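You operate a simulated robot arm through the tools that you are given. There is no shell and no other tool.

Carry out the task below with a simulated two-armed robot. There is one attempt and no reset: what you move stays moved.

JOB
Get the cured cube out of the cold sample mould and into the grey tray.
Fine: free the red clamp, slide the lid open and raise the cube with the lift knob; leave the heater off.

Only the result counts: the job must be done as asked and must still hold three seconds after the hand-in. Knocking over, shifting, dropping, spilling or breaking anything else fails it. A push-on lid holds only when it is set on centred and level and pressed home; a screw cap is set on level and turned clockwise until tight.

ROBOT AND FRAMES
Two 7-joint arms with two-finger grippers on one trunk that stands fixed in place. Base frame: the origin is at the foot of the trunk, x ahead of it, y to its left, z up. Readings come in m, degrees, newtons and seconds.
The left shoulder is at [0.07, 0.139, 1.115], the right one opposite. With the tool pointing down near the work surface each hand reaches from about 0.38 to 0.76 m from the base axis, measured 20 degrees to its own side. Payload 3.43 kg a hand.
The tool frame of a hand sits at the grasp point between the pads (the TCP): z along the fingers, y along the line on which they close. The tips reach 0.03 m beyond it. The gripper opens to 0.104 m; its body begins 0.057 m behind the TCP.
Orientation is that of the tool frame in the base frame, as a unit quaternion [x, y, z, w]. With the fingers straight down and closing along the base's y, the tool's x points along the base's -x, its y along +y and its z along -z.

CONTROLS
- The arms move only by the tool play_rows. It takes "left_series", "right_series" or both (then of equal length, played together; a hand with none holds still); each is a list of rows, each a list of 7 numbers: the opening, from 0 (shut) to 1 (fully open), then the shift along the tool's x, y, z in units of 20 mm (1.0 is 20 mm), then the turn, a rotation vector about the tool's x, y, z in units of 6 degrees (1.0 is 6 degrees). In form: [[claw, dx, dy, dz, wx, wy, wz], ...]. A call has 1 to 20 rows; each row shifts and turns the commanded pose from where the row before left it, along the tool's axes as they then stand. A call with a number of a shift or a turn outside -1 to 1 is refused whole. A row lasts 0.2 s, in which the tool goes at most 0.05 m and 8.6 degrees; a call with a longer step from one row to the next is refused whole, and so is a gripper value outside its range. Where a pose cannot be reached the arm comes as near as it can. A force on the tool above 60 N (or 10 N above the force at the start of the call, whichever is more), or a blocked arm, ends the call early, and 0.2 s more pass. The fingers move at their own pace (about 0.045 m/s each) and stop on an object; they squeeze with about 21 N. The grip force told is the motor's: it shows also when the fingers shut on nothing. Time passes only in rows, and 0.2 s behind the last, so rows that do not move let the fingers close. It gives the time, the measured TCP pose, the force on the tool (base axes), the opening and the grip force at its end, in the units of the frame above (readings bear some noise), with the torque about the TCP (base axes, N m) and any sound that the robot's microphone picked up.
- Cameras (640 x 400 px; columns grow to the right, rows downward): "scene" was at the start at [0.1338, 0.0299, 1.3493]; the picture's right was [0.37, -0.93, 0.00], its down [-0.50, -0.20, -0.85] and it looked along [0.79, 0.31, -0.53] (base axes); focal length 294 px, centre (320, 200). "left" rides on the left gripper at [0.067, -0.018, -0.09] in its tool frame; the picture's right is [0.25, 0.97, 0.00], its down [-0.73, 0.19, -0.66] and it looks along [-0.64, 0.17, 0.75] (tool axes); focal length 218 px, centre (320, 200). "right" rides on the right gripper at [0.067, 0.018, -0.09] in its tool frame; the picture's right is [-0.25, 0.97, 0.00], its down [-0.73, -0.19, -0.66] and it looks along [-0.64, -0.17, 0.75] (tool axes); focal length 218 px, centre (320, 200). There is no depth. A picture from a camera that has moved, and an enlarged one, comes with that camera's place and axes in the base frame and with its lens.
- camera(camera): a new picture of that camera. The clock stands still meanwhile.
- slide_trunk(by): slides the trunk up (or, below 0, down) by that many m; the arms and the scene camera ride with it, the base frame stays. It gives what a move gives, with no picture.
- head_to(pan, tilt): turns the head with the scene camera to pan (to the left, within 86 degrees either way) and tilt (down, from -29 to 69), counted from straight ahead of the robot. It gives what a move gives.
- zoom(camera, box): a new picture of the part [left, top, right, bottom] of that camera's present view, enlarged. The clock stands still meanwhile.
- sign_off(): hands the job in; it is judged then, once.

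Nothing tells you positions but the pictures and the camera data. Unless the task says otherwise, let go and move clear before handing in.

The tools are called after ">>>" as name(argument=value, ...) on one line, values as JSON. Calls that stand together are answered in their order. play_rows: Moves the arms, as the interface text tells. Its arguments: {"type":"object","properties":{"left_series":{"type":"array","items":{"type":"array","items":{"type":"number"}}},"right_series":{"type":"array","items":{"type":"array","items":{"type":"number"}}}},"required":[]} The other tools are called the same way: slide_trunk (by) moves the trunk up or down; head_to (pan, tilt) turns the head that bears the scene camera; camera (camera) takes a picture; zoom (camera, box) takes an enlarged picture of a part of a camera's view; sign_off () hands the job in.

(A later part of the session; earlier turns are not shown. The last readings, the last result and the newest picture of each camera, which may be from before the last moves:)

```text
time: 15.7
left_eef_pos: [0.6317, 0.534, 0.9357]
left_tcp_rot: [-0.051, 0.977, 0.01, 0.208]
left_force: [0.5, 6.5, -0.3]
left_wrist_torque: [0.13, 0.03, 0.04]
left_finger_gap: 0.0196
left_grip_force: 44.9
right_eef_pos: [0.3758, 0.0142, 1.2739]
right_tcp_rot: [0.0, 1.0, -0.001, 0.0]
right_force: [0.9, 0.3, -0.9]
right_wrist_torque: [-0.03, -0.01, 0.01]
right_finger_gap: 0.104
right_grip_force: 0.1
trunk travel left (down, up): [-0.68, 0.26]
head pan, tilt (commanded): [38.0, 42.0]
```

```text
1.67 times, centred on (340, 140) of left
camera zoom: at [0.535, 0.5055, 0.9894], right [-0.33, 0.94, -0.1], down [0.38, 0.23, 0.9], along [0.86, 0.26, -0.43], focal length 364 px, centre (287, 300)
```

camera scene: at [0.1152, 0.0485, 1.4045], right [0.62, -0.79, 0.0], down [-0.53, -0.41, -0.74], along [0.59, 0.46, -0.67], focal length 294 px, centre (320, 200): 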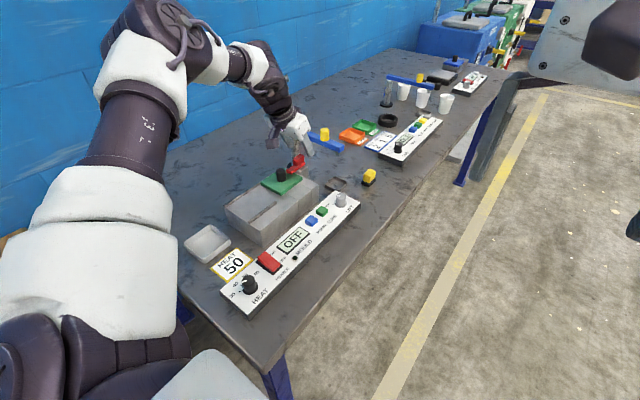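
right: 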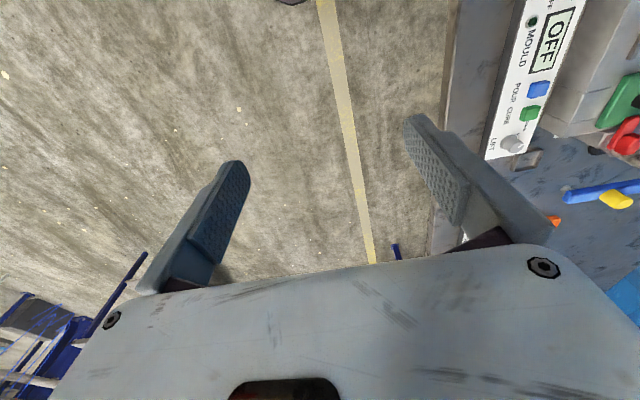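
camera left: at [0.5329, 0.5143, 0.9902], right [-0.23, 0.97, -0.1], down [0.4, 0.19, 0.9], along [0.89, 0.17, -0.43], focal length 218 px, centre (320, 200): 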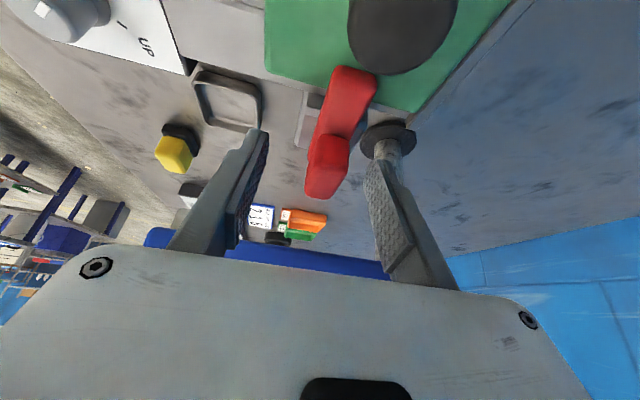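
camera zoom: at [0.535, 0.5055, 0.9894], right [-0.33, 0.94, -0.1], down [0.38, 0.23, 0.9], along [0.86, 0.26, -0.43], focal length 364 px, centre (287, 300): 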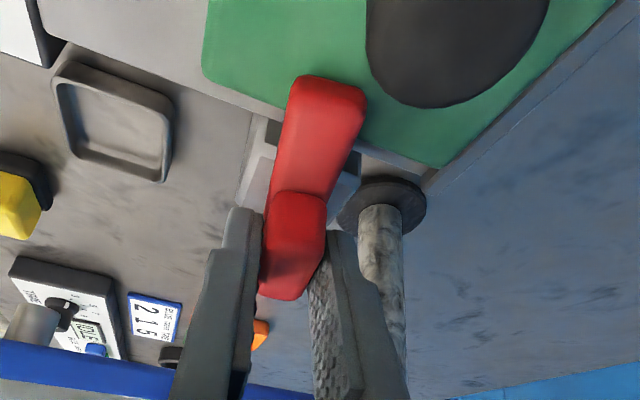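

The bar turned freely with the twist (torque only 0.04 N·m), so it swings counter‑clockwise about a vertical pivot. I'll continue in small steps, watching the clearance to the yellow knob at about (0.71, 0.495).

>>> play_rows(left_series=[[0, 0, 0, 0, -0.407, 0, -0.9135], [0, 0, 0, 0, -0.407, 0, -0.9135], [0, 0, 0, 0, -0.407, 0, -0.9135], [0, 0, 0, 0, 0, 0, 0]])

>>> zoom(camera="scene", box=[255, 120, 335, 200])

>>> camera(camera="left")

```text
time: 16.7
left_eef_pos: [0.6308, 0.533, 0.9352]
left_tcp_rot: [-0.203, 0.957, 0.043, 0.204]
left_force: [7.0, 0.3, 6.3]
left_wrist_torque: [0.01, -0.2, 0.02]
left_finger_gap: 0.0193
left_grip_force: 45.2
right_eef_pos: [0.376, 0.0123, 1.2758]
right_tcp_rot: [0.0, 1.0, 0.0, 0.0]
right_force: [0.4, -0.1, 0.4]
right_wrist_torque: [0.02, 0.0, 0.0]
right_finger_gap: 0.1039
right_grip_force: 0.0
trunk travel left (down, up): [-0.68, 0.26]
head pan, tilt (commanded): [38.0, 42.0]
```

```text
5.00 times, centred on (295, 160) of scene
camera zoom: at [0.1169, 0.048, 1.4044], right [0.62, -0.79, 0.0], down [-0.53, -0.41, -0.74], along [0.59, 0.46, -0.67], focal length 1469 px, centre (445, 400)
```

zoom: 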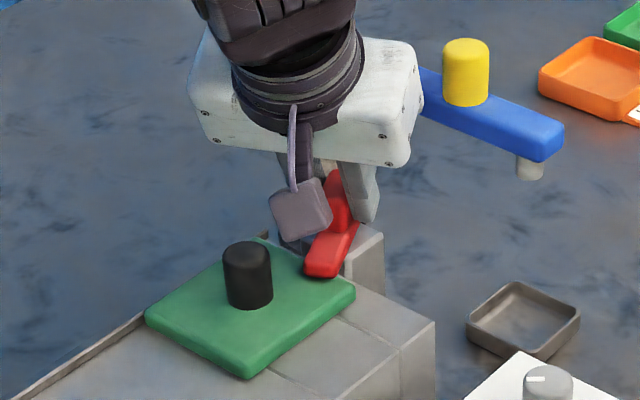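

```text
taken
camera left: at [0.5487, 0.4754, 0.9892], right [-0.6, 0.79, -0.1], down [0.29, 0.34, 0.9], along [0.74, 0.51, -0.43], focal length 218 px, centre (320, 200)
```

left: 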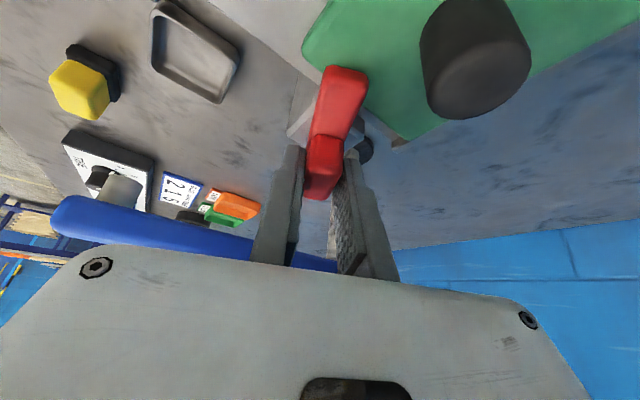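

Turned about 24° so far with small forces and still clear of the yellow knob. I'll continue another 18°, easing slightly with the reaction force.

>>> play_rows(left_series=[[0, -0.05, -0.027, -0.013, -0.407, 0, -0.9135], [0, -0.05, -0.027, -0.013, -0.407, 0, -0.9135], [0, -0.05, -0.027, -0.013, -0.407, 0, -0.9135], [0, 0, 0, 0, 0, 0, 0]])

>>> zoom(camera="scene", box=[255, 120, 335, 200])

>>> camera(camera="left")

```text
time: 17.7
left_eef_pos: [0.6321, 0.53, 0.9353]
left_tcp_rot: [-0.35, 0.914, 0.075, 0.192]
left_force: [2.3, -13.0, -6.5]
left_wrist_torque: [-0.22, -0.02, -0.06]
left_finger_gap: 0.0193
left_grip_force: 45.3
right_eef_pos: [0.3774, 0.0125, 1.2744]
right_tcp_rot: [0.001, 1.0, 0.001, -0.001]
right_force: [0.8, 0.6, 0.0]
right_wrist_torque: [-0.01, -0.03, -0.04]
right_finger_gap: 0.1039
right_grip_force: 0.2
trunk travel left (down, up): [-0.68, 0.26]
head pan, tilt (commanded): [38.0, 42.0]
```

```text
5.00 times, centred on (295, 160) of scene
camera zoom: at [0.1179, 0.047, 1.4042], right [0.62, -0.79, 0.0], down [-0.53, -0.41, -0.74], along [0.58, 0.46, -0.67], focal length 1469 px, centre (445, 400)
```

zoom: 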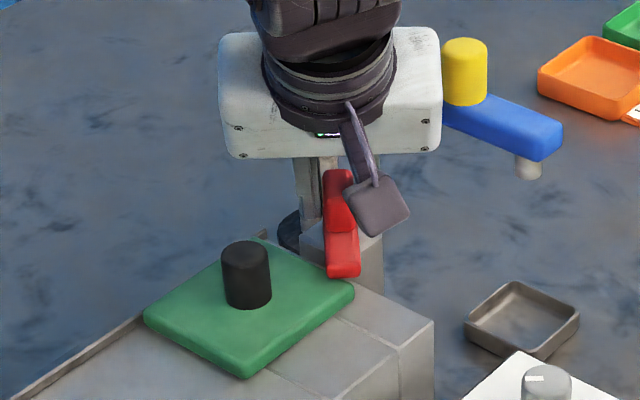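

```text
taken
camera left: at [0.5716, 0.451, 0.9898], right [-0.82, 0.56, -0.1], down [0.17, 0.41, 0.9], along [0.55, 0.72, -0.43], focal length 218 px, centre (320, 200)
```

left: 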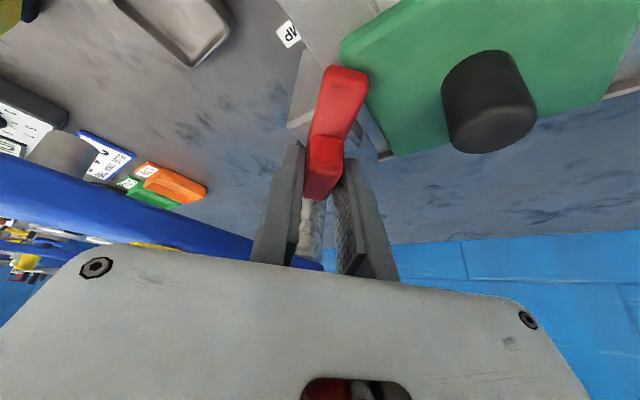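

The clamp is at about 42° now, and the reactions show the pivot is near (0.644, 0.536). Turning the hand further would bring its body into the yellow knob, so I'll let go here, back off, turn the hand straight again and push the bar the rest of the way with a closed fingertip.

>>> play_rows(left_series=[[0.4, 0, 0, 0, 0, 0, 0], [0.4, 0, 0, 0, 0, 0, 0], [0.4, 0, 0, -0.7, 0, 0, 0], [0.4, 0, 0, -1, 0, 0, 0], [0.4, 0, 0, -1, 0, 0, 0], [0.4, 0, 0, 0, 0, 0, 0]])

>>> zoom(camera="scene", box=[255, 120, 335, 200])

>>> camera(camera="left")

```text
time: 19.1
left_eef_pos: [0.616, 0.5188, 0.9857]
left_tcp_rot: [-0.35, 0.913, 0.075, 0.194]
left_force: [0.1, -0.2, -0.3]
left_wrist_torque: [0.03, 0.04, 0.02]
left_finger_gap: 0.0417
left_grip_force: 0.1
right_eef_pos: [0.3758, 0.0135, 1.2745]
right_tcp_rot: [0.0, 1.0, 0.0, 0.0]
right_force: [0.7, 0.3, 0.3]
right_wrist_torque: [0.0, 0.02, 0.01]
right_finger_gap: 0.1039
right_grip_force: 0.1
trunk travel left (down, up): [-0.68, 0.26]
head pan, tilt (commanded): [38.0, 42.0]
```

```text
5.00 times, centred on (295, 160) of scene
camera zoom: at [0.1167, 0.0489, 1.4044], right [0.62, -0.79, 0.0], down [-0.53, -0.41, -0.74], along [0.59, 0.46, -0.67], focal length 1469 px, centre (445, 400)
```

zoom: 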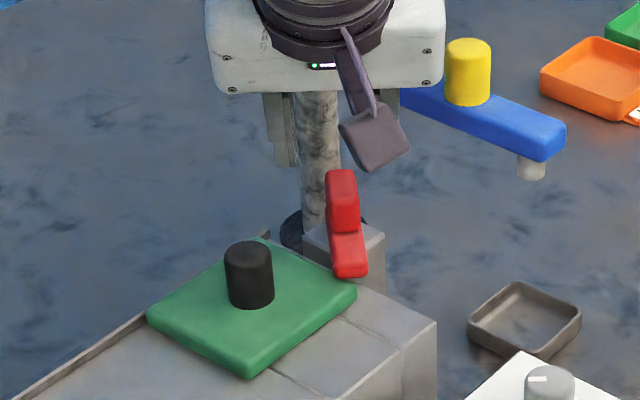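

```text
taken
camera left: at [0.5555, 0.439, 1.0401], right [-0.82, 0.56, -0.1], down [0.17, 0.41, 0.9], along [0.55, 0.72, -0.43], focal length 218 px, centre (320, 200)
```

left: 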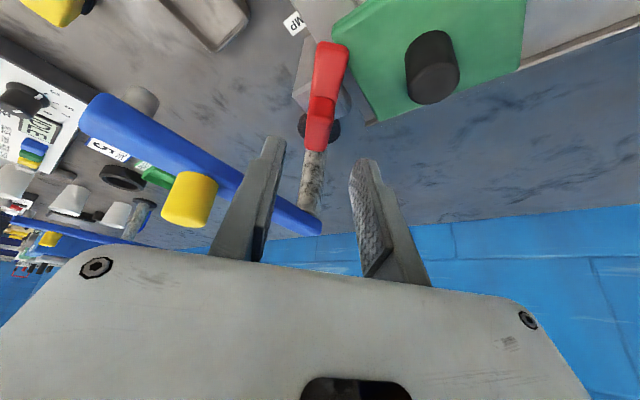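

The clamp stays where I left it, about halfway. I'll look closer at its present angle before pushing.

>>> zoom(camera="scene", box=[300, 145, 340, 185])

>>> zoom(camera="left", box=[260, 0, 400, 160])

```text
10.00 times, centred on (320, 165) of scene
camera zoom: at [0.1167, 0.0489, 1.4044], right [0.62, -0.79, 0.0], down [-0.53, -0.41, -0.74], along [0.59, 0.46, -0.67], focal length 2937 px, centre (320, 550)
```

zoom: 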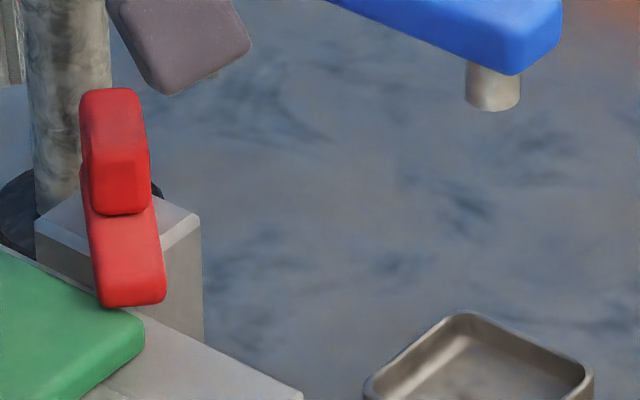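

```text
2.50 times, centred on (330, 80) of left
camera zoom: at [0.5555, 0.439, 1.0401], right [-0.82, 0.56, -0.1], down [0.17, 0.41, 0.9], along [0.55, 0.72, -0.43], focal length 546 px, centre (295, 500)
```

zoom: 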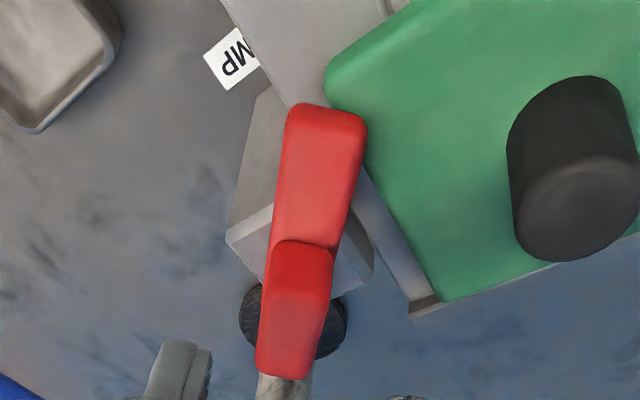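

The bar is at about 47°. With the fingers closed I'll place them on its lid side, first hovering at about (0.593, 0.527, 0.98) to check clearance from the lid knob.

>>> play_rows(left_series=[[0, 0.33, 0.53, 0.02, 0, 0, 0], [0, 0.33, 0.53, 0.02, 0, 0, 0], [0, 0, 0, 0, 0, 0, 0], [0, 0, 0, 0, 0, 0, 0]])

>>> zoom(camera="scene", box=[255, 120, 335, 200])

>>> camera(camera="left")

```text
time: 20.1
left_eef_pos: [0.5925, 0.5261, 0.9808]
left_tcp_rot: [-0.35, 0.913, 0.075, 0.193]
left_force: [-0.1, 0.0, 0.5]
left_wrist_torque: [-0.02, 0.03, 0.0]
left_finger_gap: 0.0
left_grip_force: 20.8
right_eef_pos: [0.3762, 0.0138, 1.2741]
right_tcp_rot: [-0.001, 1.0, 0.0, -0.001]
right_force: [-0.2, 0.2, 0.1]
right_wrist_torque: [-0.02, -0.04, 0.02]
right_finger_gap: 0.1038
right_grip_force: 0.1
trunk travel left (down, up): [-0.68, 0.26]
head pan, tilt (commanded): [38.0, 42.0]
```

```text
5.00 times, centred on (295, 160) of scene
camera zoom: at [0.1163, 0.0487, 1.4044], right [0.62, -0.79, 0.0], down [-0.53, -0.41, -0.74], along [0.59, 0.46, -0.67], focal length 1469 px, centre (445, 400)
```

zoom: 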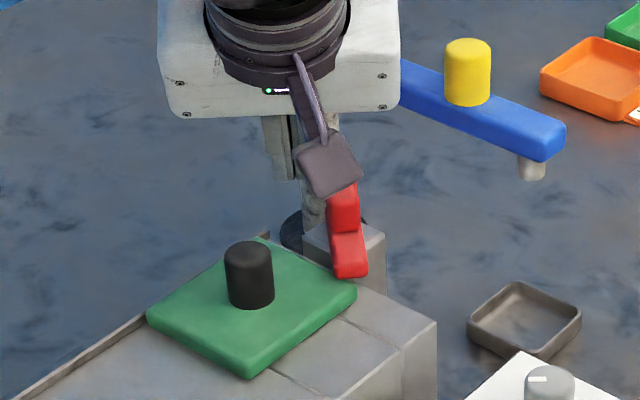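

```text
taken
camera left: at [0.5319, 0.4471, 1.0347], right [-0.82, 0.56, -0.1], down [0.17, 0.41, 0.9], along [0.55, 0.72, -0.43], focal length 218 px, centre (320, 200)
```

left: 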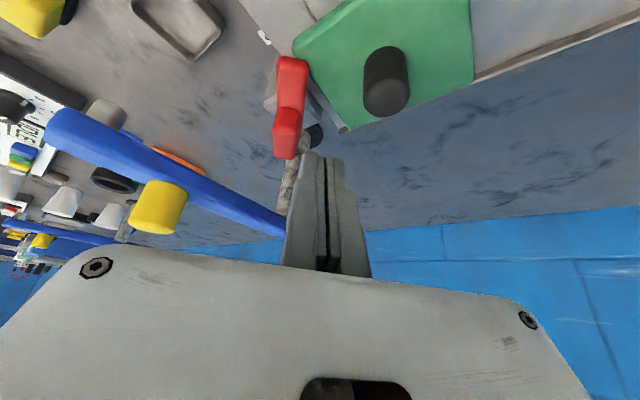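

Clearances look fine: the closed fingertips (about 25 mm wide) are between the lid knob and the bar. I'll lower to TCP z ≈ 0.932, with the tips just above the lid at about 0.90.

>>> play_rows(left_series=[[0, 0.332, 0, 0.746, 0, 0, 0], [0, 0.332, 0, 0.746, 0, 0, 0], [0, 0.332, 0, 0.746, 0, 0, 0], [0, 0, 0, 0, 0, 0, 0]])

>>> zoom(camera="scene", box=[255, 120, 335, 200])

>>> camera(camera="left")

```text
time: 21.1
left_eef_pos: [0.5929, 0.5272, 0.9315]
left_tcp_rot: [-0.351, 0.913, 0.074, 0.194]
left_force: [0.1, 0.5, 0.0]
left_wrist_torque: [-0.01, 0.0, -0.03]
left_finger_gap: 0.0
left_grip_force: 20.9
right_eef_pos: [0.3767, 0.0125, 1.2738]
right_tcp_rot: [0.0, 1.0, 0.0, 0.0]
right_force: [-0.8, -0.6, 0.6]
right_wrist_torque: [0.02, 0.0, -0.01]
right_finger_gap: 0.104
right_grip_force: 0.1
trunk travel left (down, up): [-0.68, 0.26]
head pan, tilt (commanded): [38.0, 42.0]
```

```text
5.00 times, centred on (295, 160) of scene
camera zoom: at [0.1164, 0.0485, 1.4044], right [0.62, -0.79, 0.0], down [-0.53, -0.41, -0.74], along [0.59, 0.46, -0.67], focal length 1469 px, centre (445, 400)
```

zoom: 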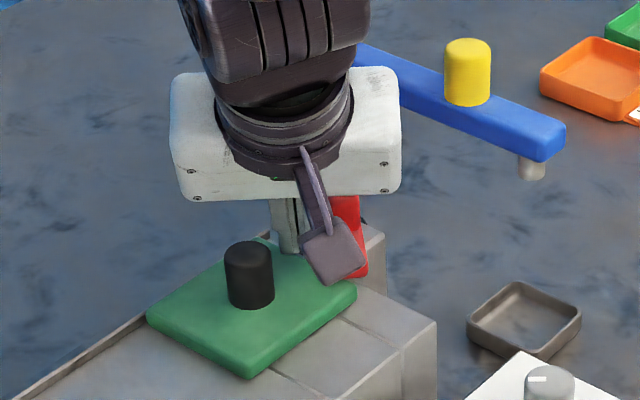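

```text
taken
camera left: at [0.5327, 0.4483, 0.9855], right [-0.82, 0.56, -0.1], down [0.17, 0.41, 0.9], along [0.55, 0.72, -0.43], focal length 218 px, centre (320, 200)
```

left: 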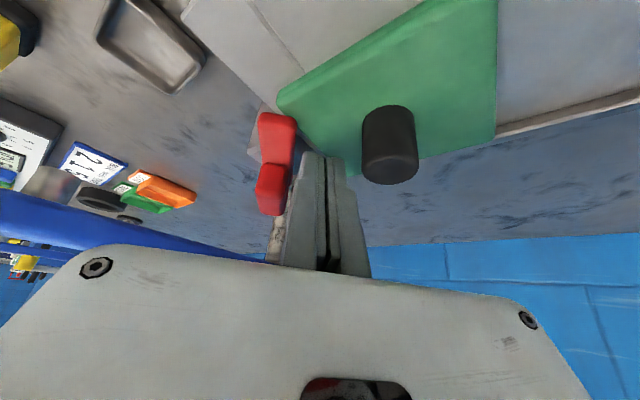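

Fingers are down beside the bar with no contact. Now I'll push it about 33 mm toward (+x, −y) in small steps.

>>> play_rows(left_series=[[0, 0.045, -0.41, -0.02, 0, 0, 0], [0, 0.045, -0.41, -0.02, 0, 0, 0], [0, 0.045, -0.41, -0.02, 0, 0, 0], [0, 0.045, -0.41, -0.02, 0, 0, 0], [0, 0, 0, 0, 0, 0, 0]])

>>> zoom(camera="scene", box=[255, 120, 335, 200])

>>> camera(camera="left")

```text
time: 22.3
left_eef_pos: [0.6127, 0.5006, 0.9309]
left_tcp_rot: [-0.352, 0.912, 0.075, 0.194]
left_force: [-0.1, 0.0, -0.1]
left_wrist_torque: [0.0, 0.01, -0.02]
left_finger_gap: 0.0001
left_grip_force: 21.2
right_eef_pos: [0.3753, 0.0138, 1.275]
right_tcp_rot: [0.0, 1.0, 0.0, 0.0]
right_force: [0.5, -0.6, 0.4]
right_wrist_torque: [0.0, 0.02, -0.01]
right_finger_gap: 0.1042
right_grip_force: 0.1
trunk travel left (down, up): [-0.68, 0.26]
head pan, tilt (commanded): [38.0, 42.0]
```

```text
5.00 times, centred on (295, 160) of scene
camera zoom: at [0.1164, 0.0489, 1.4044], right [0.62, -0.79, 0.0], down [-0.53, -0.41, -0.74], along [0.59, 0.46, -0.67], focal length 1469 px, centre (445, 400)
```

zoom: 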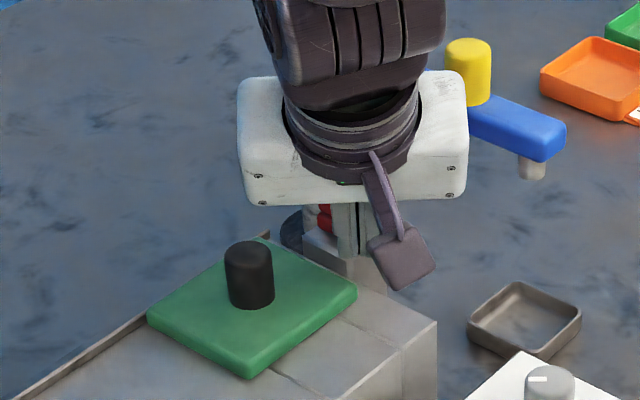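

```text
taken
camera left: at [0.5506, 0.4208, 0.9847], right [-0.82, 0.56, -0.1], down [0.17, 0.41, 0.9], along [0.55, 0.72, -0.43], focal length 218 px, centre (320, 200)
```

left: 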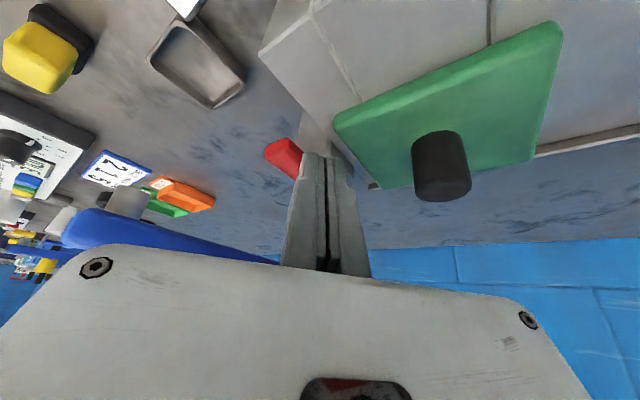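

No residual force, and the bar now points sideways, off the lid. I'll raise the hand and check the angle.

>>> play_rows(left_series=[[0, -0.2, 0, -0.8, 0, 0, 0], [0, -0.2, 0, -0.8, 0, 0, 0], [0, 0.2, 0, -1, 0, 0, 0], [0, 0.2, 0, -1, 0, 0, 0], [0, 0.2, 0.3, -1, 0, 0, 0]])

>>> zoom(camera="scene", box=[255, 120, 335, 200])

>>> camera(camera="left")

```text
time: 23.5
left_eef_pos: [0.5756, 0.4766, 1.0143]
left_tcp_rot: [-0.352, 0.913, 0.075, 0.194]
left_force: [0.0, -0.1, 0.0]
left_wrist_torque: [0.01, 0.01, 0.01]
left_finger_gap: 0.0002
left_grip_force: 21.4
right_eef_pos: [0.3752, 0.0139, 1.2751]
right_tcp_rot: [0.0, 1.0, 0.0, 0.0]
right_force: [-0.7, -0.9, -0.1]
right_wrist_torque: [-0.01, -0.03, -0.01]
right_finger_gap: 0.1042
right_grip_force: 0.1
trunk travel left (down, up): [-0.68, 0.26]
head pan, tilt (commanded): [38.0, 42.0]
```

```text
5.00 times, centred on (295, 160) of scene
camera zoom: at [0.1152, 0.0486, 1.4045], right [0.62, -0.79, 0.0], down [-0.53, -0.41, -0.74], along [0.59, 0.46, -0.67], focal length 1469 px, centre (445, 400)
```

zoom: 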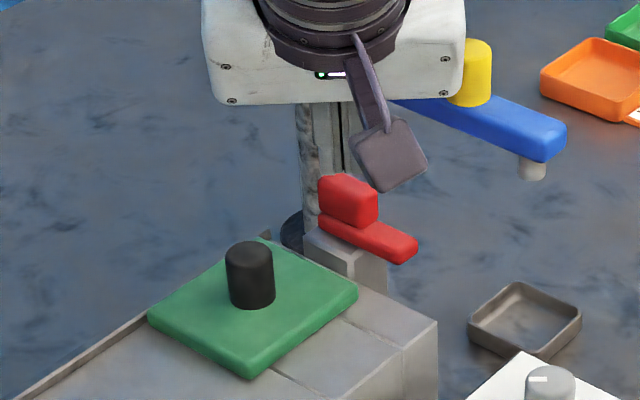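

```text
taken
camera left: at [0.5148, 0.397, 1.0682], right [-0.82, 0.56, -0.1], down [0.17, 0.41, 0.9], along [0.55, 0.72, -0.43], focal length 218 px, centre (320, 200)
```

left: 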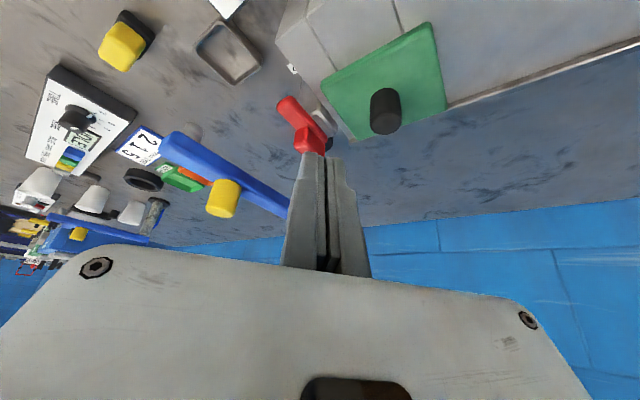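

The clamp is now clear of the lid, pointing sideways. Next is the lid: I'll turn the hand back to face forward, reduce the tilt to 12° and half-open the fingers.

>>> play_rows(left_series=[[0.5, 0, 0, 0, 0.407, 0, 0.9135], [0.5, 0, 0, 0, 0.407, 0, 0.9135], [0.5, 0, 0, 0, 0.407, 0, 0.9135], [0.5, 0, 0, 0, 0.407, 0, 0.9135], [0.5, 0, 0, 0, 0.407, 0, 0.9135], [0.5, 0, 0, 0, 0.407, 0, 0.9135], [0.5, 0, 0, 0, 0.407, 0, 0.9135], [0.5, 0, 0, 0, 0, 1, 0], [0.5, 0, 0, 0, 0, 1, 0], [0.5, 0, 0, 0, 0, 0, 0]])

>>> zoom(camera="scene", box=[215, 130, 345, 240])

>>> camera(camera="left")

```text
time: 25.7
left_eef_pos: [0.5769, 0.4781, 1.0133]
left_tcp_rot: [-0.001, 0.995, -0.001, 0.103]
left_force: [0.2, -0.7, 0.8]
left_wrist_torque: [-0.02, -0.05, 0.02]
left_finger_gap: 0.0521
left_grip_force: 0.0
right_eef_pos: [0.3747, 0.0143, 1.2744]
right_tcp_rot: [-0.001, 1.0, 0.0, 0.0]
right_force: [-0.2, 0.1, 0.1]
right_wrist_torque: [-0.05, -0.03, 0.0]
right_finger_gap: 0.1039
right_grip_force: 0.1
trunk travel left (down, up): [-0.68, 0.26]
head pan, tilt (commanded): [38.0, 42.0]
```

```text
3.64 times, centred on (280, 185) of scene
camera zoom: at [0.1154, 0.0496, 1.4045], right [0.62, -0.79, 0.0], down [-0.53, -0.41, -0.74], along [0.59, 0.46, -0.67], focal length 1068 px, centre (466, 254)
```

zoom: 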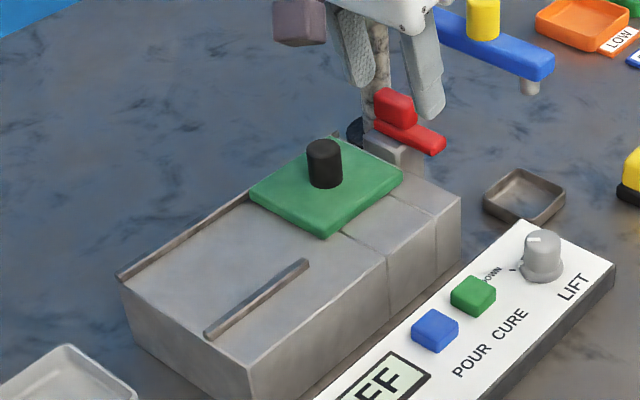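

```text
taken
camera left: at [0.4916, 0.4599, 1.0867], right [-0.25, 0.97, -0.05], down [0.58, 0.19, 0.79], along [0.78, 0.17, -0.61], focal length 218 px, centre (320, 200)
```

left: 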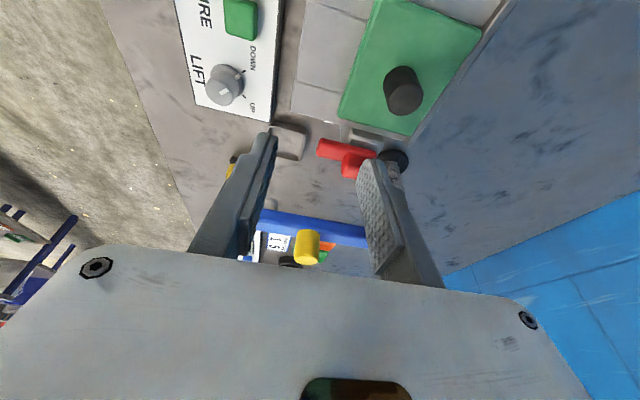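

The lid knob is at about (0.562, 0.536), top 0.924. I'll move above it.

>>> play_rows(left_series=[[0.5, 0.408, 0.967, 0.562, 0, 0, 0], [0.5, 0.408, 0.967, 0.562, 0, 0, 0], [0.5, 0.408, 0.967, 0.562, 0, 0, 0], [0.5, 0, 0, 0, 0, 0, 0]])

>>> zoom(camera="scene", box=[215, 130, 345, 240])

>>> camera(camera="left")

```text
time: 26.7
left_eef_pos: [0.5604, 0.5342, 0.9757]
left_tcp_rot: [-0.001, 0.994, 0.0, 0.105]
left_force: [0.2, -1.3, 0.3]
left_wrist_torque: [0.0, 0.02, 0.01]
left_finger_gap: 0.052
left_grip_force: 0.0
right_eef_pos: [0.377, 0.0126, 1.2755]
right_tcp_rot: [0.0, 1.0, 0.0, 0.0]
right_force: [-0.5, 0.3, -0.1]
right_wrist_torque: [0.01, -0.05, -0.04]
right_finger_gap: 0.1041
right_grip_force: 0.1
trunk travel left (down, up): [-0.68, 0.26]
head pan, tilt (commanded): [38.0, 42.0]
```

```text
3.64 times, centred on (280, 185) of scene
camera zoom: at [0.1165, 0.0484, 1.4044], right [0.62, -0.79, 0.0], down [-0.53, -0.41, -0.74], along [0.59, 0.46, -0.67], focal length 1068 px, centre (466, 254)
```

zoom: 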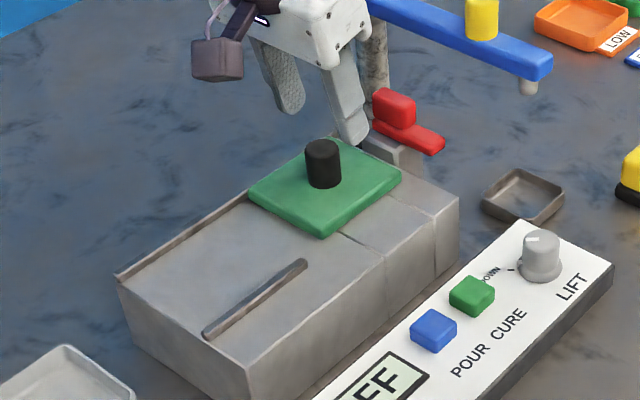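

```text
taken
camera left: at [0.4752, 0.5167, 1.0485], right [-0.25, 0.97, -0.05], down [0.58, 0.19, 0.79], along [0.78, 0.17, -0.61], focal length 218 px, centre (320, 200)
```

left: 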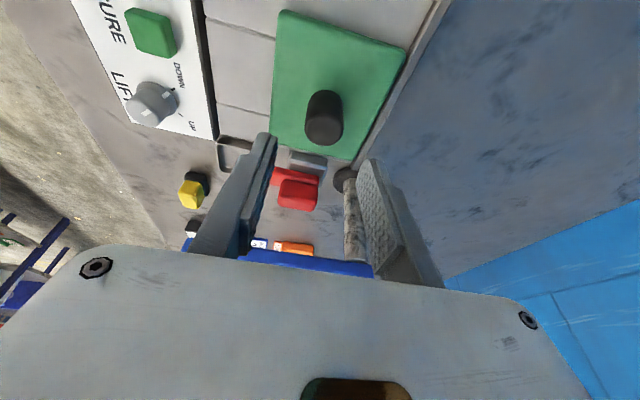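

Well centred. Descending straight down over the knob to z ≈ 0.927, then gripping.

>>> play_rows(left_series=[[0.5, 0.17, 0, 0.8, 0, 0, 0], [0.5, 0.17, 0, 0.8, 0, 0, 0], [0.5, 0.17, 0, 0.8, 0, 0, 0], [0.5, 0, 0, 0, 0, 0, 0], [0.2, 0, 0, 0, 0, 0, 0], [0, 0, 0, 0, 0, 0, 0], [0, 0, 0, 0, 0, 0, 0]])

>>> zoom(camera="scene", box=[215, 130, 345, 240])

>>> camera(camera="left")

```text
time: 28.3
left_eef_pos: [0.5599, 0.5347, 0.9257]
left_tcp_rot: [-0.001, 0.995, 0.0, 0.104]
left_force: [-0.9, -0.9, -2.8]
left_wrist_torque: [0.53, -0.44, 0.07]
left_finger_gap: 0.0252
left_grip_force: 40.2
right_eef_pos: [0.3772, 0.0141, 1.2739]
right_tcp_rot: [0.0, 1.0, 0.0, 0.0]
right_force: [-0.3, 0.2, -0.3]
right_wrist_torque: [-0.01, -0.02, 0.01]
right_finger_gap: 0.1041
right_grip_force: 0.1
trunk travel left (down, up): [-0.68, 0.26]
head pan, tilt (commanded): [38.0, 42.0]
```

```text
3.64 times, centred on (280, 185) of scene
camera zoom: at [0.1168, 0.0491, 1.4042], right [0.62, -0.79, 0.0], down [-0.53, -0.41, -0.74], along [0.59, 0.46, -0.67], focal length 1068 px, centre (466, 254)
```

zoom: 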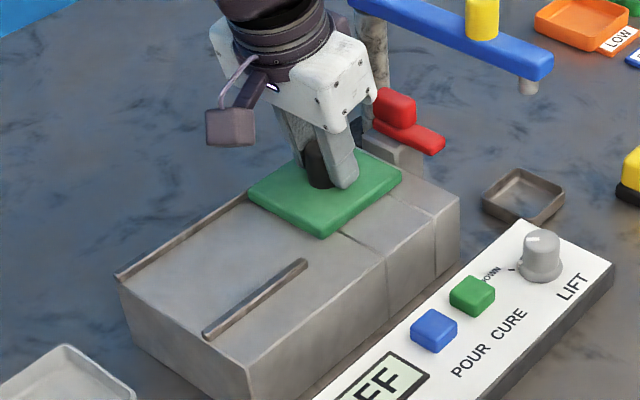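

```text
taken
camera left: at [0.4755, 0.5166, 0.9983], right [-0.25, 0.97, -0.05], down [0.58, 0.19, 0.79], along [0.78, 0.17, -0.61], focal length 218 px, centre (320, 200)
```

left: 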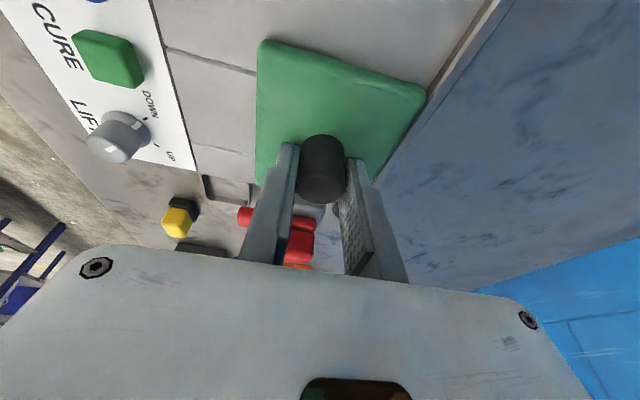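

The knob is gripped (gap 25 mm). I'll pull gently toward −x by 10 mm as a test.

>>> play_rows(left_series=[[0, 0.245, 0, -0.052, 0, 0, 0], [0, 0.245, 0, -0.052, 0, 0, 0], [0, 0, 0, 0, 0, 0, 0]])

>>> zoom(camera="scene", box=[215, 130, 345, 240])

```text
time: 29.1
left_eef_pos: [0.5521, 0.5353, 0.9257]
left_tcp_rot: [0.0, 0.995, 0.0, 0.104]
left_force: [0.5, -2.6, -7.9]
left_wrist_torque: [0.65, -0.45, -0.06]
left_finger_gap: 0.0253
left_grip_force: 45.0
right_eef_pos: [0.3763, 0.0139, 1.2731]
right_tcp_rot: [0.0, 1.0, 0.0, 0.0]
right_force: [-0.3, 0.2, 0.1]
right_wrist_torque: [-0.02, 0.04, -0.02]
right_finger_gap: 0.104
right_grip_force: 0.2
trunk travel left (down, up): [-0.68, 0.26]
head pan, tilt (commanded): [38.0, 42.0]
```

```text
3.64 times, centred on (280, 185) of scene
camera zoom: at [0.1176, 0.049, 1.4042], right [0.62, -0.79, 0.0], down [-0.53, -0.41, -0.74], along [0.58, 0.46, -0.67], focal length 1068 px, centre (466, 254)
```

zoom: 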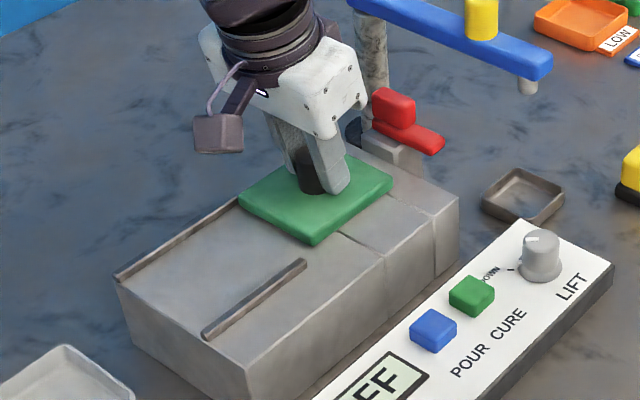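

The lid slides freely. The hand is being pulled down slightly, so I'll ease down 2 mm and keep pulling another 40 mm.

>>> play_rows(left_series=[[0, 0.5, 0, 0.0, 0, 0, 0], [0, 0.489, 0, -0.104, 0, 0, 0], [0, 0.489, 0, -0.104, 0, 0, 0], [0, 0.489, 0, -0.104, 0, 0, 0], [0, 0, 0, 0, 0, 0, 0]])

>>> zoom(camera="scene", box=[215, 130, 345, 240])

```text
time: 30.3
left_eef_pos: [0.5099, 0.5359, 0.9255]
left_tcp_rot: [-0.001, 0.994, 0.001, 0.105]
left_force: [-1.1, 4.1, 7.4]
left_wrist_torque: [-0.53, -0.11, -0.06]
left_finger_gap: 0.0252
left_grip_force: 44.5
right_eef_pos: [0.3749, 0.0125, 1.2753]
right_tcp_rot: [-0.001, 1.0, 0.001, 0.0]
right_force: [0.1, 0.2, -0.1]
right_wrist_torque: [0.01, 0.01, -0.02]
right_finger_gap: 0.104
right_grip_force: 0.1
trunk travel left (down, up): [-0.68, 0.26]
head pan, tilt (commanded): [38.0, 42.0]
```

```text
3.64 times, centred on (280, 185) of scene
camera zoom: at [0.1156, 0.0486, 1.4046], right [0.62, -0.79, 0.0], down [-0.53, -0.41, -0.74], along [0.59, 0.46, -0.67], focal length 1068 px, centre (466, 254)
```

zoom: 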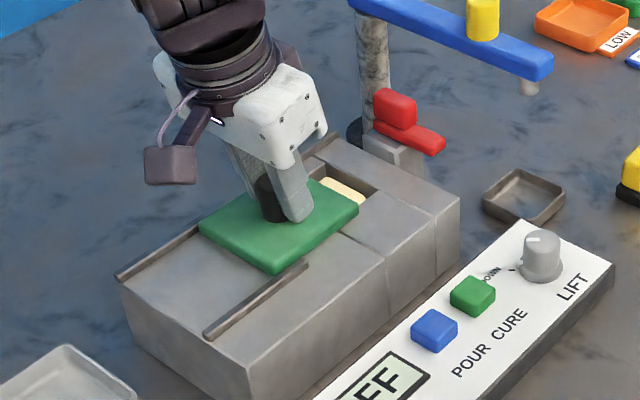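

The cavity with a cream-coloured cube is appearing. I'll pull another 40 mm.

>>> play_rows(left_series=[[0, 0.489, 0, -0.15, 0, 0, 0], [0, 0.489, 0, -0.104, 0, 0, 0], [0, 0.489, 0, -0.104, 0, 0, 0], [0, 0.489, 0, -0.104, 0, 0, 0], [0, 0, 0, 0, 0, 0, 0]])

>>> zoom(camera="scene", box=[215, 130, 345, 240])

>>> camera(camera="left")

```text
time: 31.5
left_eef_pos: [0.4687, 0.5344, 0.9252]
left_tcp_rot: [0.0, 0.995, 0.0, 0.103]
left_force: [-1.7, -2.1, -2.8]
left_wrist_torque: [0.67, -0.86, -0.2]
left_finger_gap: 0.0255
left_grip_force: 44.3
right_eef_pos: [0.3762, 0.0138, 1.2749]
right_tcp_rot: [0.0, 1.0, 0.001, 0.0]
right_force: [-0.5, -0.4, -0.1]
right_wrist_torque: [0.0, 0.05, 0.02]
right_finger_gap: 0.1039
right_grip_force: 0.0
trunk travel left (down, up): [-0.68, 0.26]
head pan, tilt (commanded): [38.0, 42.0]
```

```text
3.64 times, centred on (280, 185) of scene
camera zoom: at [0.1165, 0.0485, 1.4043], right [0.62, -0.79, 0.0], down [-0.53, -0.41, -0.74], along [0.59, 0.46, -0.67], focal length 1068 px, centre (466, 254)
```

zoom: 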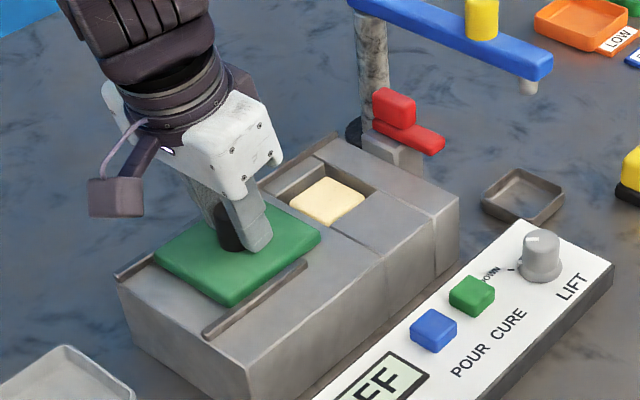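

```text
taken
camera left: at [0.3851, 0.5167, 0.9983], right [-0.25, 0.97, -0.05], down [0.58, 0.19, 0.79], along [0.78, 0.17, -0.61], focal length 218 px, centre (320, 200)
```

left: 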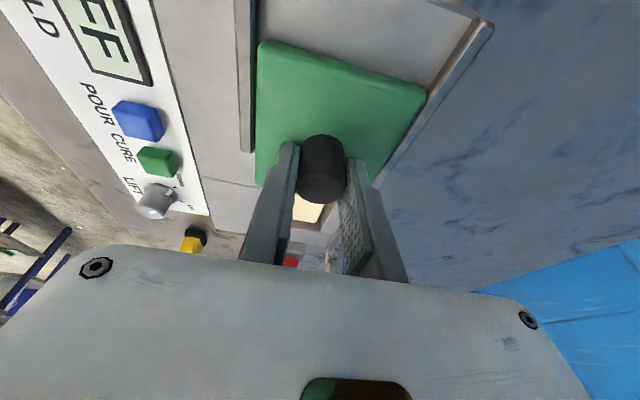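

The lid is about 92 mm open. I'll pull a bit more, watching for its end stop.

>>> play_rows(left_series=[[0, 0.245, 0, -0.03, 0, 0, 0], [0, 0.245, 0, -0.052, 0, 0, 0], [0, 0, 0, 0, 0, 0, 0]])

>>> zoom(camera="scene", box=[225, 140, 325, 230])

```text
time: 32.3
left_eef_pos: [0.4596, 0.535, 0.9255]
left_tcp_rot: [0.0, 0.994, 0.0, 0.105]
left_force: [0.0, 2.2, 4.1]
left_wrist_torque: [-0.49, 0.26, 0.04]
left_finger_gap: 0.0251
left_grip_force: 44.8
right_eef_pos: [0.3768, 0.0132, 1.2744]
right_tcp_rot: [-0.002, 1.0, 0.0, 0.0]
right_force: [-1.1, 0.2, -0.3]
right_wrist_torque: [0.0, -0.03, 0.0]
right_finger_gap: 0.1038
right_grip_force: 0.1
trunk travel left (down, up): [-0.68, 0.26]
head pan, tilt (commanded): [38.0, 42.0]
```

```text
4.44 times, centred on (275, 185) of scene
camera zoom: at [0.1161, 0.0486, 1.4045], right [0.62, -0.79, 0.0], down [-0.53, -0.41, -0.74], along [0.59, 0.46, -0.67], focal length 1306 px, centre (520, 267)
```

zoom: 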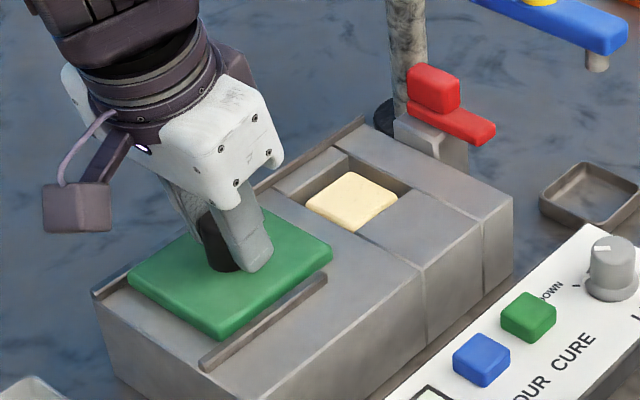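

The cavity is completely uncovered after 0.10 m, so that's enough. I'll release the lid knob and rise clear.

>>> play_rows(left_series=[[0.5, 0, 0, 0, 0, 0, 0], [0.5, 0, 0, 0, 0, 0, 0], [0.5, 0, 0, 0, 0, 0, 0], [0.5, 0, 0, -0.8, 0, 0, 0], [0.5, 0, 0, -1, 0, 0, 0], [0.5, 0, 0, -1, 0, 0, 0], [0.5, 0, 0, -1, 0, 0, 0], [0.5, 0, 0, 0, 0, 0, 0]])

>>> zoom(camera="scene", box=[225, 140, 325, 230])

>>> camera(camera="left")

```text
time: 34.1
left_eef_pos: [0.4445, 0.5341, 0.9994]
left_tcp_rot: [0.0, 0.995, 0.0, 0.103]
left_force: [-0.9, 0.0, 0.1]
left_wrist_torque: [-0.02, 0.02, 0.01]
left_finger_gap: 0.0518
left_grip_force: 0.1
right_eef_pos: [0.3764, 0.0134, 1.2755]
right_tcp_rot: [-0.002, 1.0, 0.001, 0.001]
right_force: [-0.2, -0.2, -0.3]
right_wrist_torque: [0.03, 0.02, 0.01]
right_finger_gap: 0.1039
right_grip_force: 0.0
trunk travel left (down, up): [-0.68, 0.26]
head pan, tilt (commanded): [38.0, 42.0]
```

```text
4.44 times, centred on (275, 185) of scene
camera zoom: at [0.1164, 0.0487, 1.4044], right [0.62, -0.79, 0.0], down [-0.53, -0.41, -0.74], along [0.59, 0.46, -0.67], focal length 1306 px, centre (520, 267)
```

zoom: 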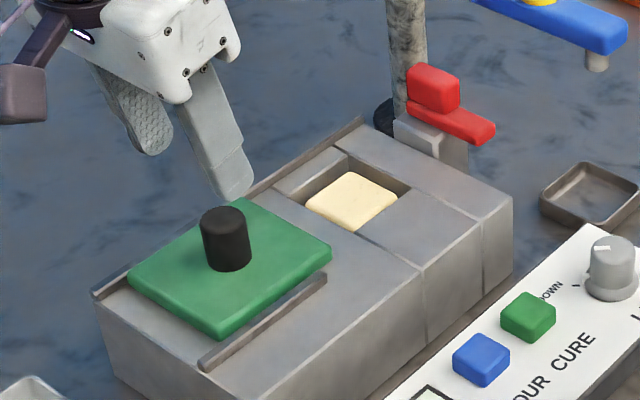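

```text
taken
camera left: at [0.3596, 0.5166, 1.0719], right [-0.25, 0.97, -0.05], down [0.58, 0.19, 0.79], along [0.78, 0.17, -0.61], focal length 218 px, centre (320, 200)
```

left: 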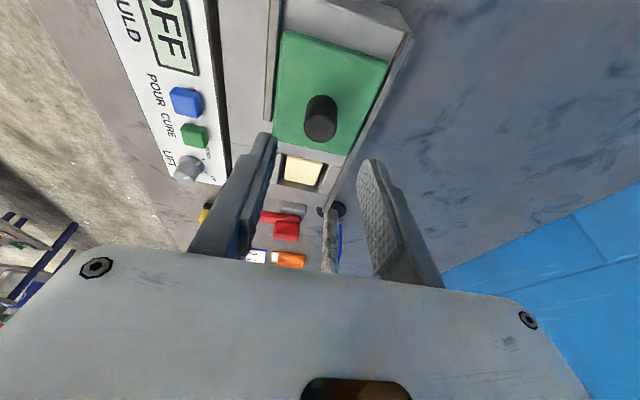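

The lid sits level and open. Next is the lift knob; I'll move the hand near it (staying at z ≈ 1.0) to read the knob's pointer and marks.

>>> play_rows(left_series=[[0.5, -0.706, -0.9, 0.15, 0, 0, 0], [0.5, -0.706, -0.9, 0.15, 0, 0, 0], [0.5, -0.706, -0.9, 0.15, 0, 0, 0], [0.5, -0.706, -0.9, 0.15, 0, 0, 0], [0.5, -0.706, -0.9, 0.15, 0, 0, 0], [0.5, -0.706, -0.9, 0.15, 0, 0, 0], [0.5, -0.706, -0.9, 0.15, 0, 0, 0], [0.5, -0.706, -0.9, 0.15, 0, 0, 0], [0.5, 0, 0, 0, 0, 0, 0]])

>>> camera(camera="left")

>>> zoom(camera="scene", box=[225, 110, 375, 240])

```text
time: 36.1
left_eef_pos: [0.5578, 0.3908, 0.9997]
left_tcp_rot: [0.0, 0.995, -0.001, 0.104]
left_force: [-0.9, -0.8, 0.4]
left_wrist_torque: [-0.01, -0.02, 0.02]
left_finger_gap: 0.0518
left_grip_force: 0.0
right_eef_pos: [0.3749, 0.014, 1.2757]
right_tcp_rot: [-0.001, 1.0, 0.0, 0.0]
right_force: [0.1, 0.2, -0.6]
right_wrist_torque: [0.02, 0.02, -0.02]
right_finger_gap: 0.1041
right_grip_force: 0.0
trunk travel left (down, up): [-0.68, 0.26]
head pan, tilt (commanded): [38.0, 42.0]
```

```text
taken
camera left: at [0.4742, 0.3718, 1.0725], right [-0.25, 0.97, -0.05], down [0.58, 0.19, 0.79], along [0.78, 0.17, -0.61], focal length 218 px, centre (320, 200)
```

left: 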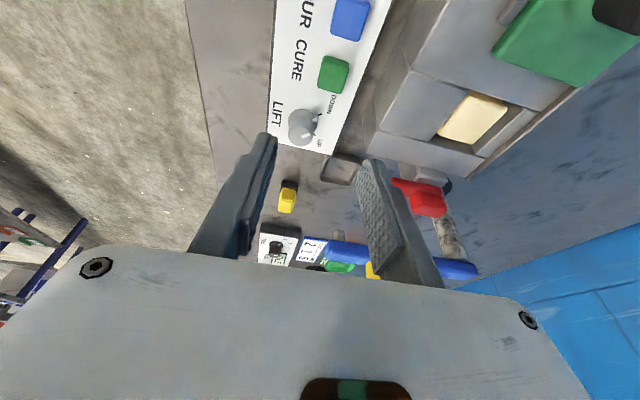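

```text
3.08 times, centred on (300, 175) of scene
camera zoom: at [0.116, 0.0493, 1.4044], right [0.62, -0.79, 0.0], down [-0.53, -0.41, -0.74], along [0.59, 0.46, -0.67], focal length 904 px, centre (382, 277)
```

zoom: 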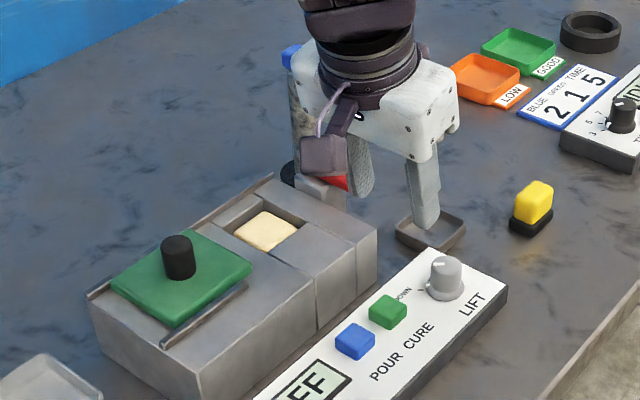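

>>> zoom(camera="left", box=[265, 80, 355, 160])

>>> zoom(camera="scene", box=[315, 180, 355, 220])

>>> zoom(camera="left", box=[400, 60, 560, 200])

```text
5.00 times, centred on (310, 120) of left
camera zoom: at [0.4742, 0.3718, 1.0725], right [-0.25, 0.97, -0.05], down [0.58, 0.19, 0.79], along [0.78, 0.17, -0.61], focal length 1091 px, centre (370, 600)
```

zoom: 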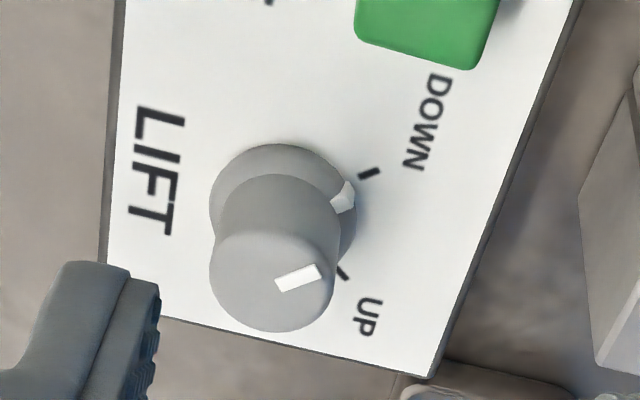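

```text
10.00 times, centred on (335, 200) of scene
camera zoom: at [0.116, 0.0493, 1.4044], right [0.62, -0.79, 0.0], down [-0.53, -0.41, -0.74], along [0.59, 0.46, -0.67], focal length 2937 px, centre (170, 200)
```

zoom: 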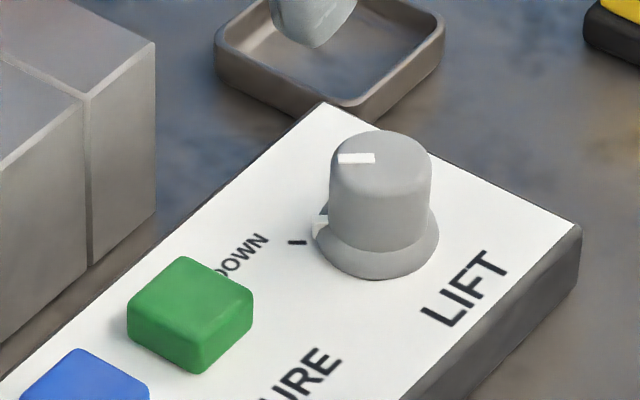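

```text
2.86 times, centred on (480, 130) of left
camera zoom: at [0.4742, 0.3718, 1.0725], right [-0.25, 0.97, -0.05], down [0.58, 0.19, 0.79], along [0.78, 0.17, -0.61], focal length 624 px, centre (-137, 400)
```

zoom: 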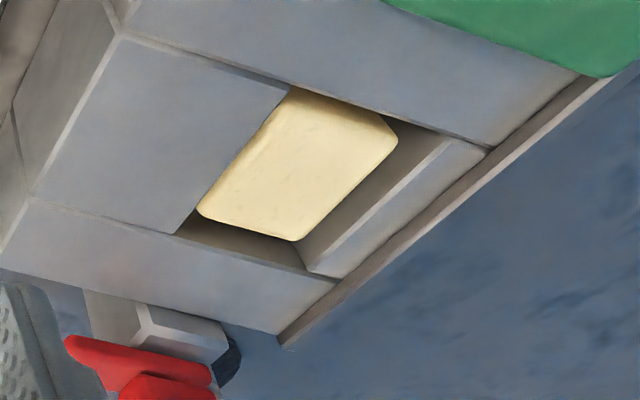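

The knob's pointer is at DOWN (≈130° from +x) and the UP mark is at ≈50°, so it must turn about 80° clockwise. The knob centre is ≈ (0.634, 0.379), top z 0.866. To leave room for the turn I'll first yaw the hand 66° counter‑clockwise with a small 6° tilt.

>>> play_rows(left_series=[[0.5, 0, 0, 0, 0, 1, 0], [0.5, 0, 0, 0, -0.1045, 0, -0.9945], [0.5, 0, 0, 0, -0.1045, 0, -0.9945], [0.5, 0, 0, 0, -0.1045, 0, -0.9945], [0.5, 0, 0, 0, -0.1045, 0, -0.9945], [0.5, 0, 0, 0, -0.1045, 0, -0.9945], [0.5, 0, 0, 0, -0.1045, 0, -0.9945], [0.5, 0, 0, 0, -0.1045, 0, -0.9945], [0.5, 0, 0, 0, -0.1045, 0, -0.9945], [0.5, 0, 0, 0, -0.1045, 0, -0.9945], [0.5, 0, 0, 0, -0.1045, 0, -0.9945], [0.5, 0, 0, 0, -0.1045, 0, -0.9945], [0.5, 0, 0, 0, 0, 0, 0]])

>>> camera(camera="left")

```text
time: 38.9
left_eef_pos: [0.5721, 0.4226, 1.0063]
left_tcp_rot: [-0.499, 0.865, 0.027, 0.044]
left_force: [0.3, -0.6, 0.8]
left_wrist_torque: [0.01, -0.01, -0.02]
left_finger_gap: 0.0517
left_grip_force: 0.1
left hand out of reach, approached as far as the arm can: row 10, 11, 12
right_eef_pos: [0.3761, 0.0132, 1.2744]
right_tcp_rot: [-0.001, 1.0, -0.001, 0.001]
right_force: [0.3, 0.7, 0.4]
right_wrist_torque: [0.01, 0.02, 0.0]
right_finger_gap: 0.1041
right_grip_force: 0.1
trunk travel left (down, up): [-0.68, 0.26]
head pan, tilt (commanded): [38.0, 42.0]
```

```text
taken
camera left: at [0.5494, 0.3465, 1.0877], right [-0.96, 0.27, -0.02], down [0.17, 0.66, 0.73], along [0.21, 0.7, -0.68], focal length 218 px, centre (320, 200)
```

left: 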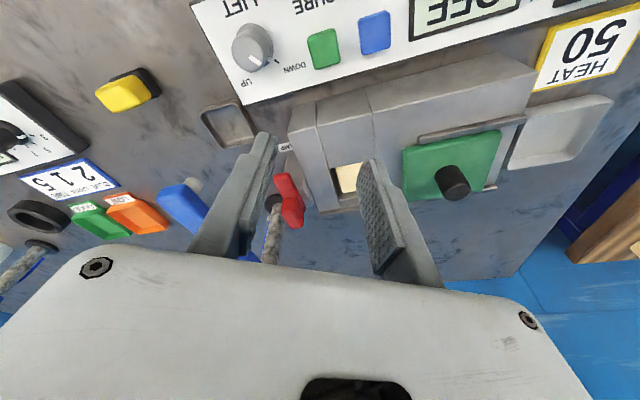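

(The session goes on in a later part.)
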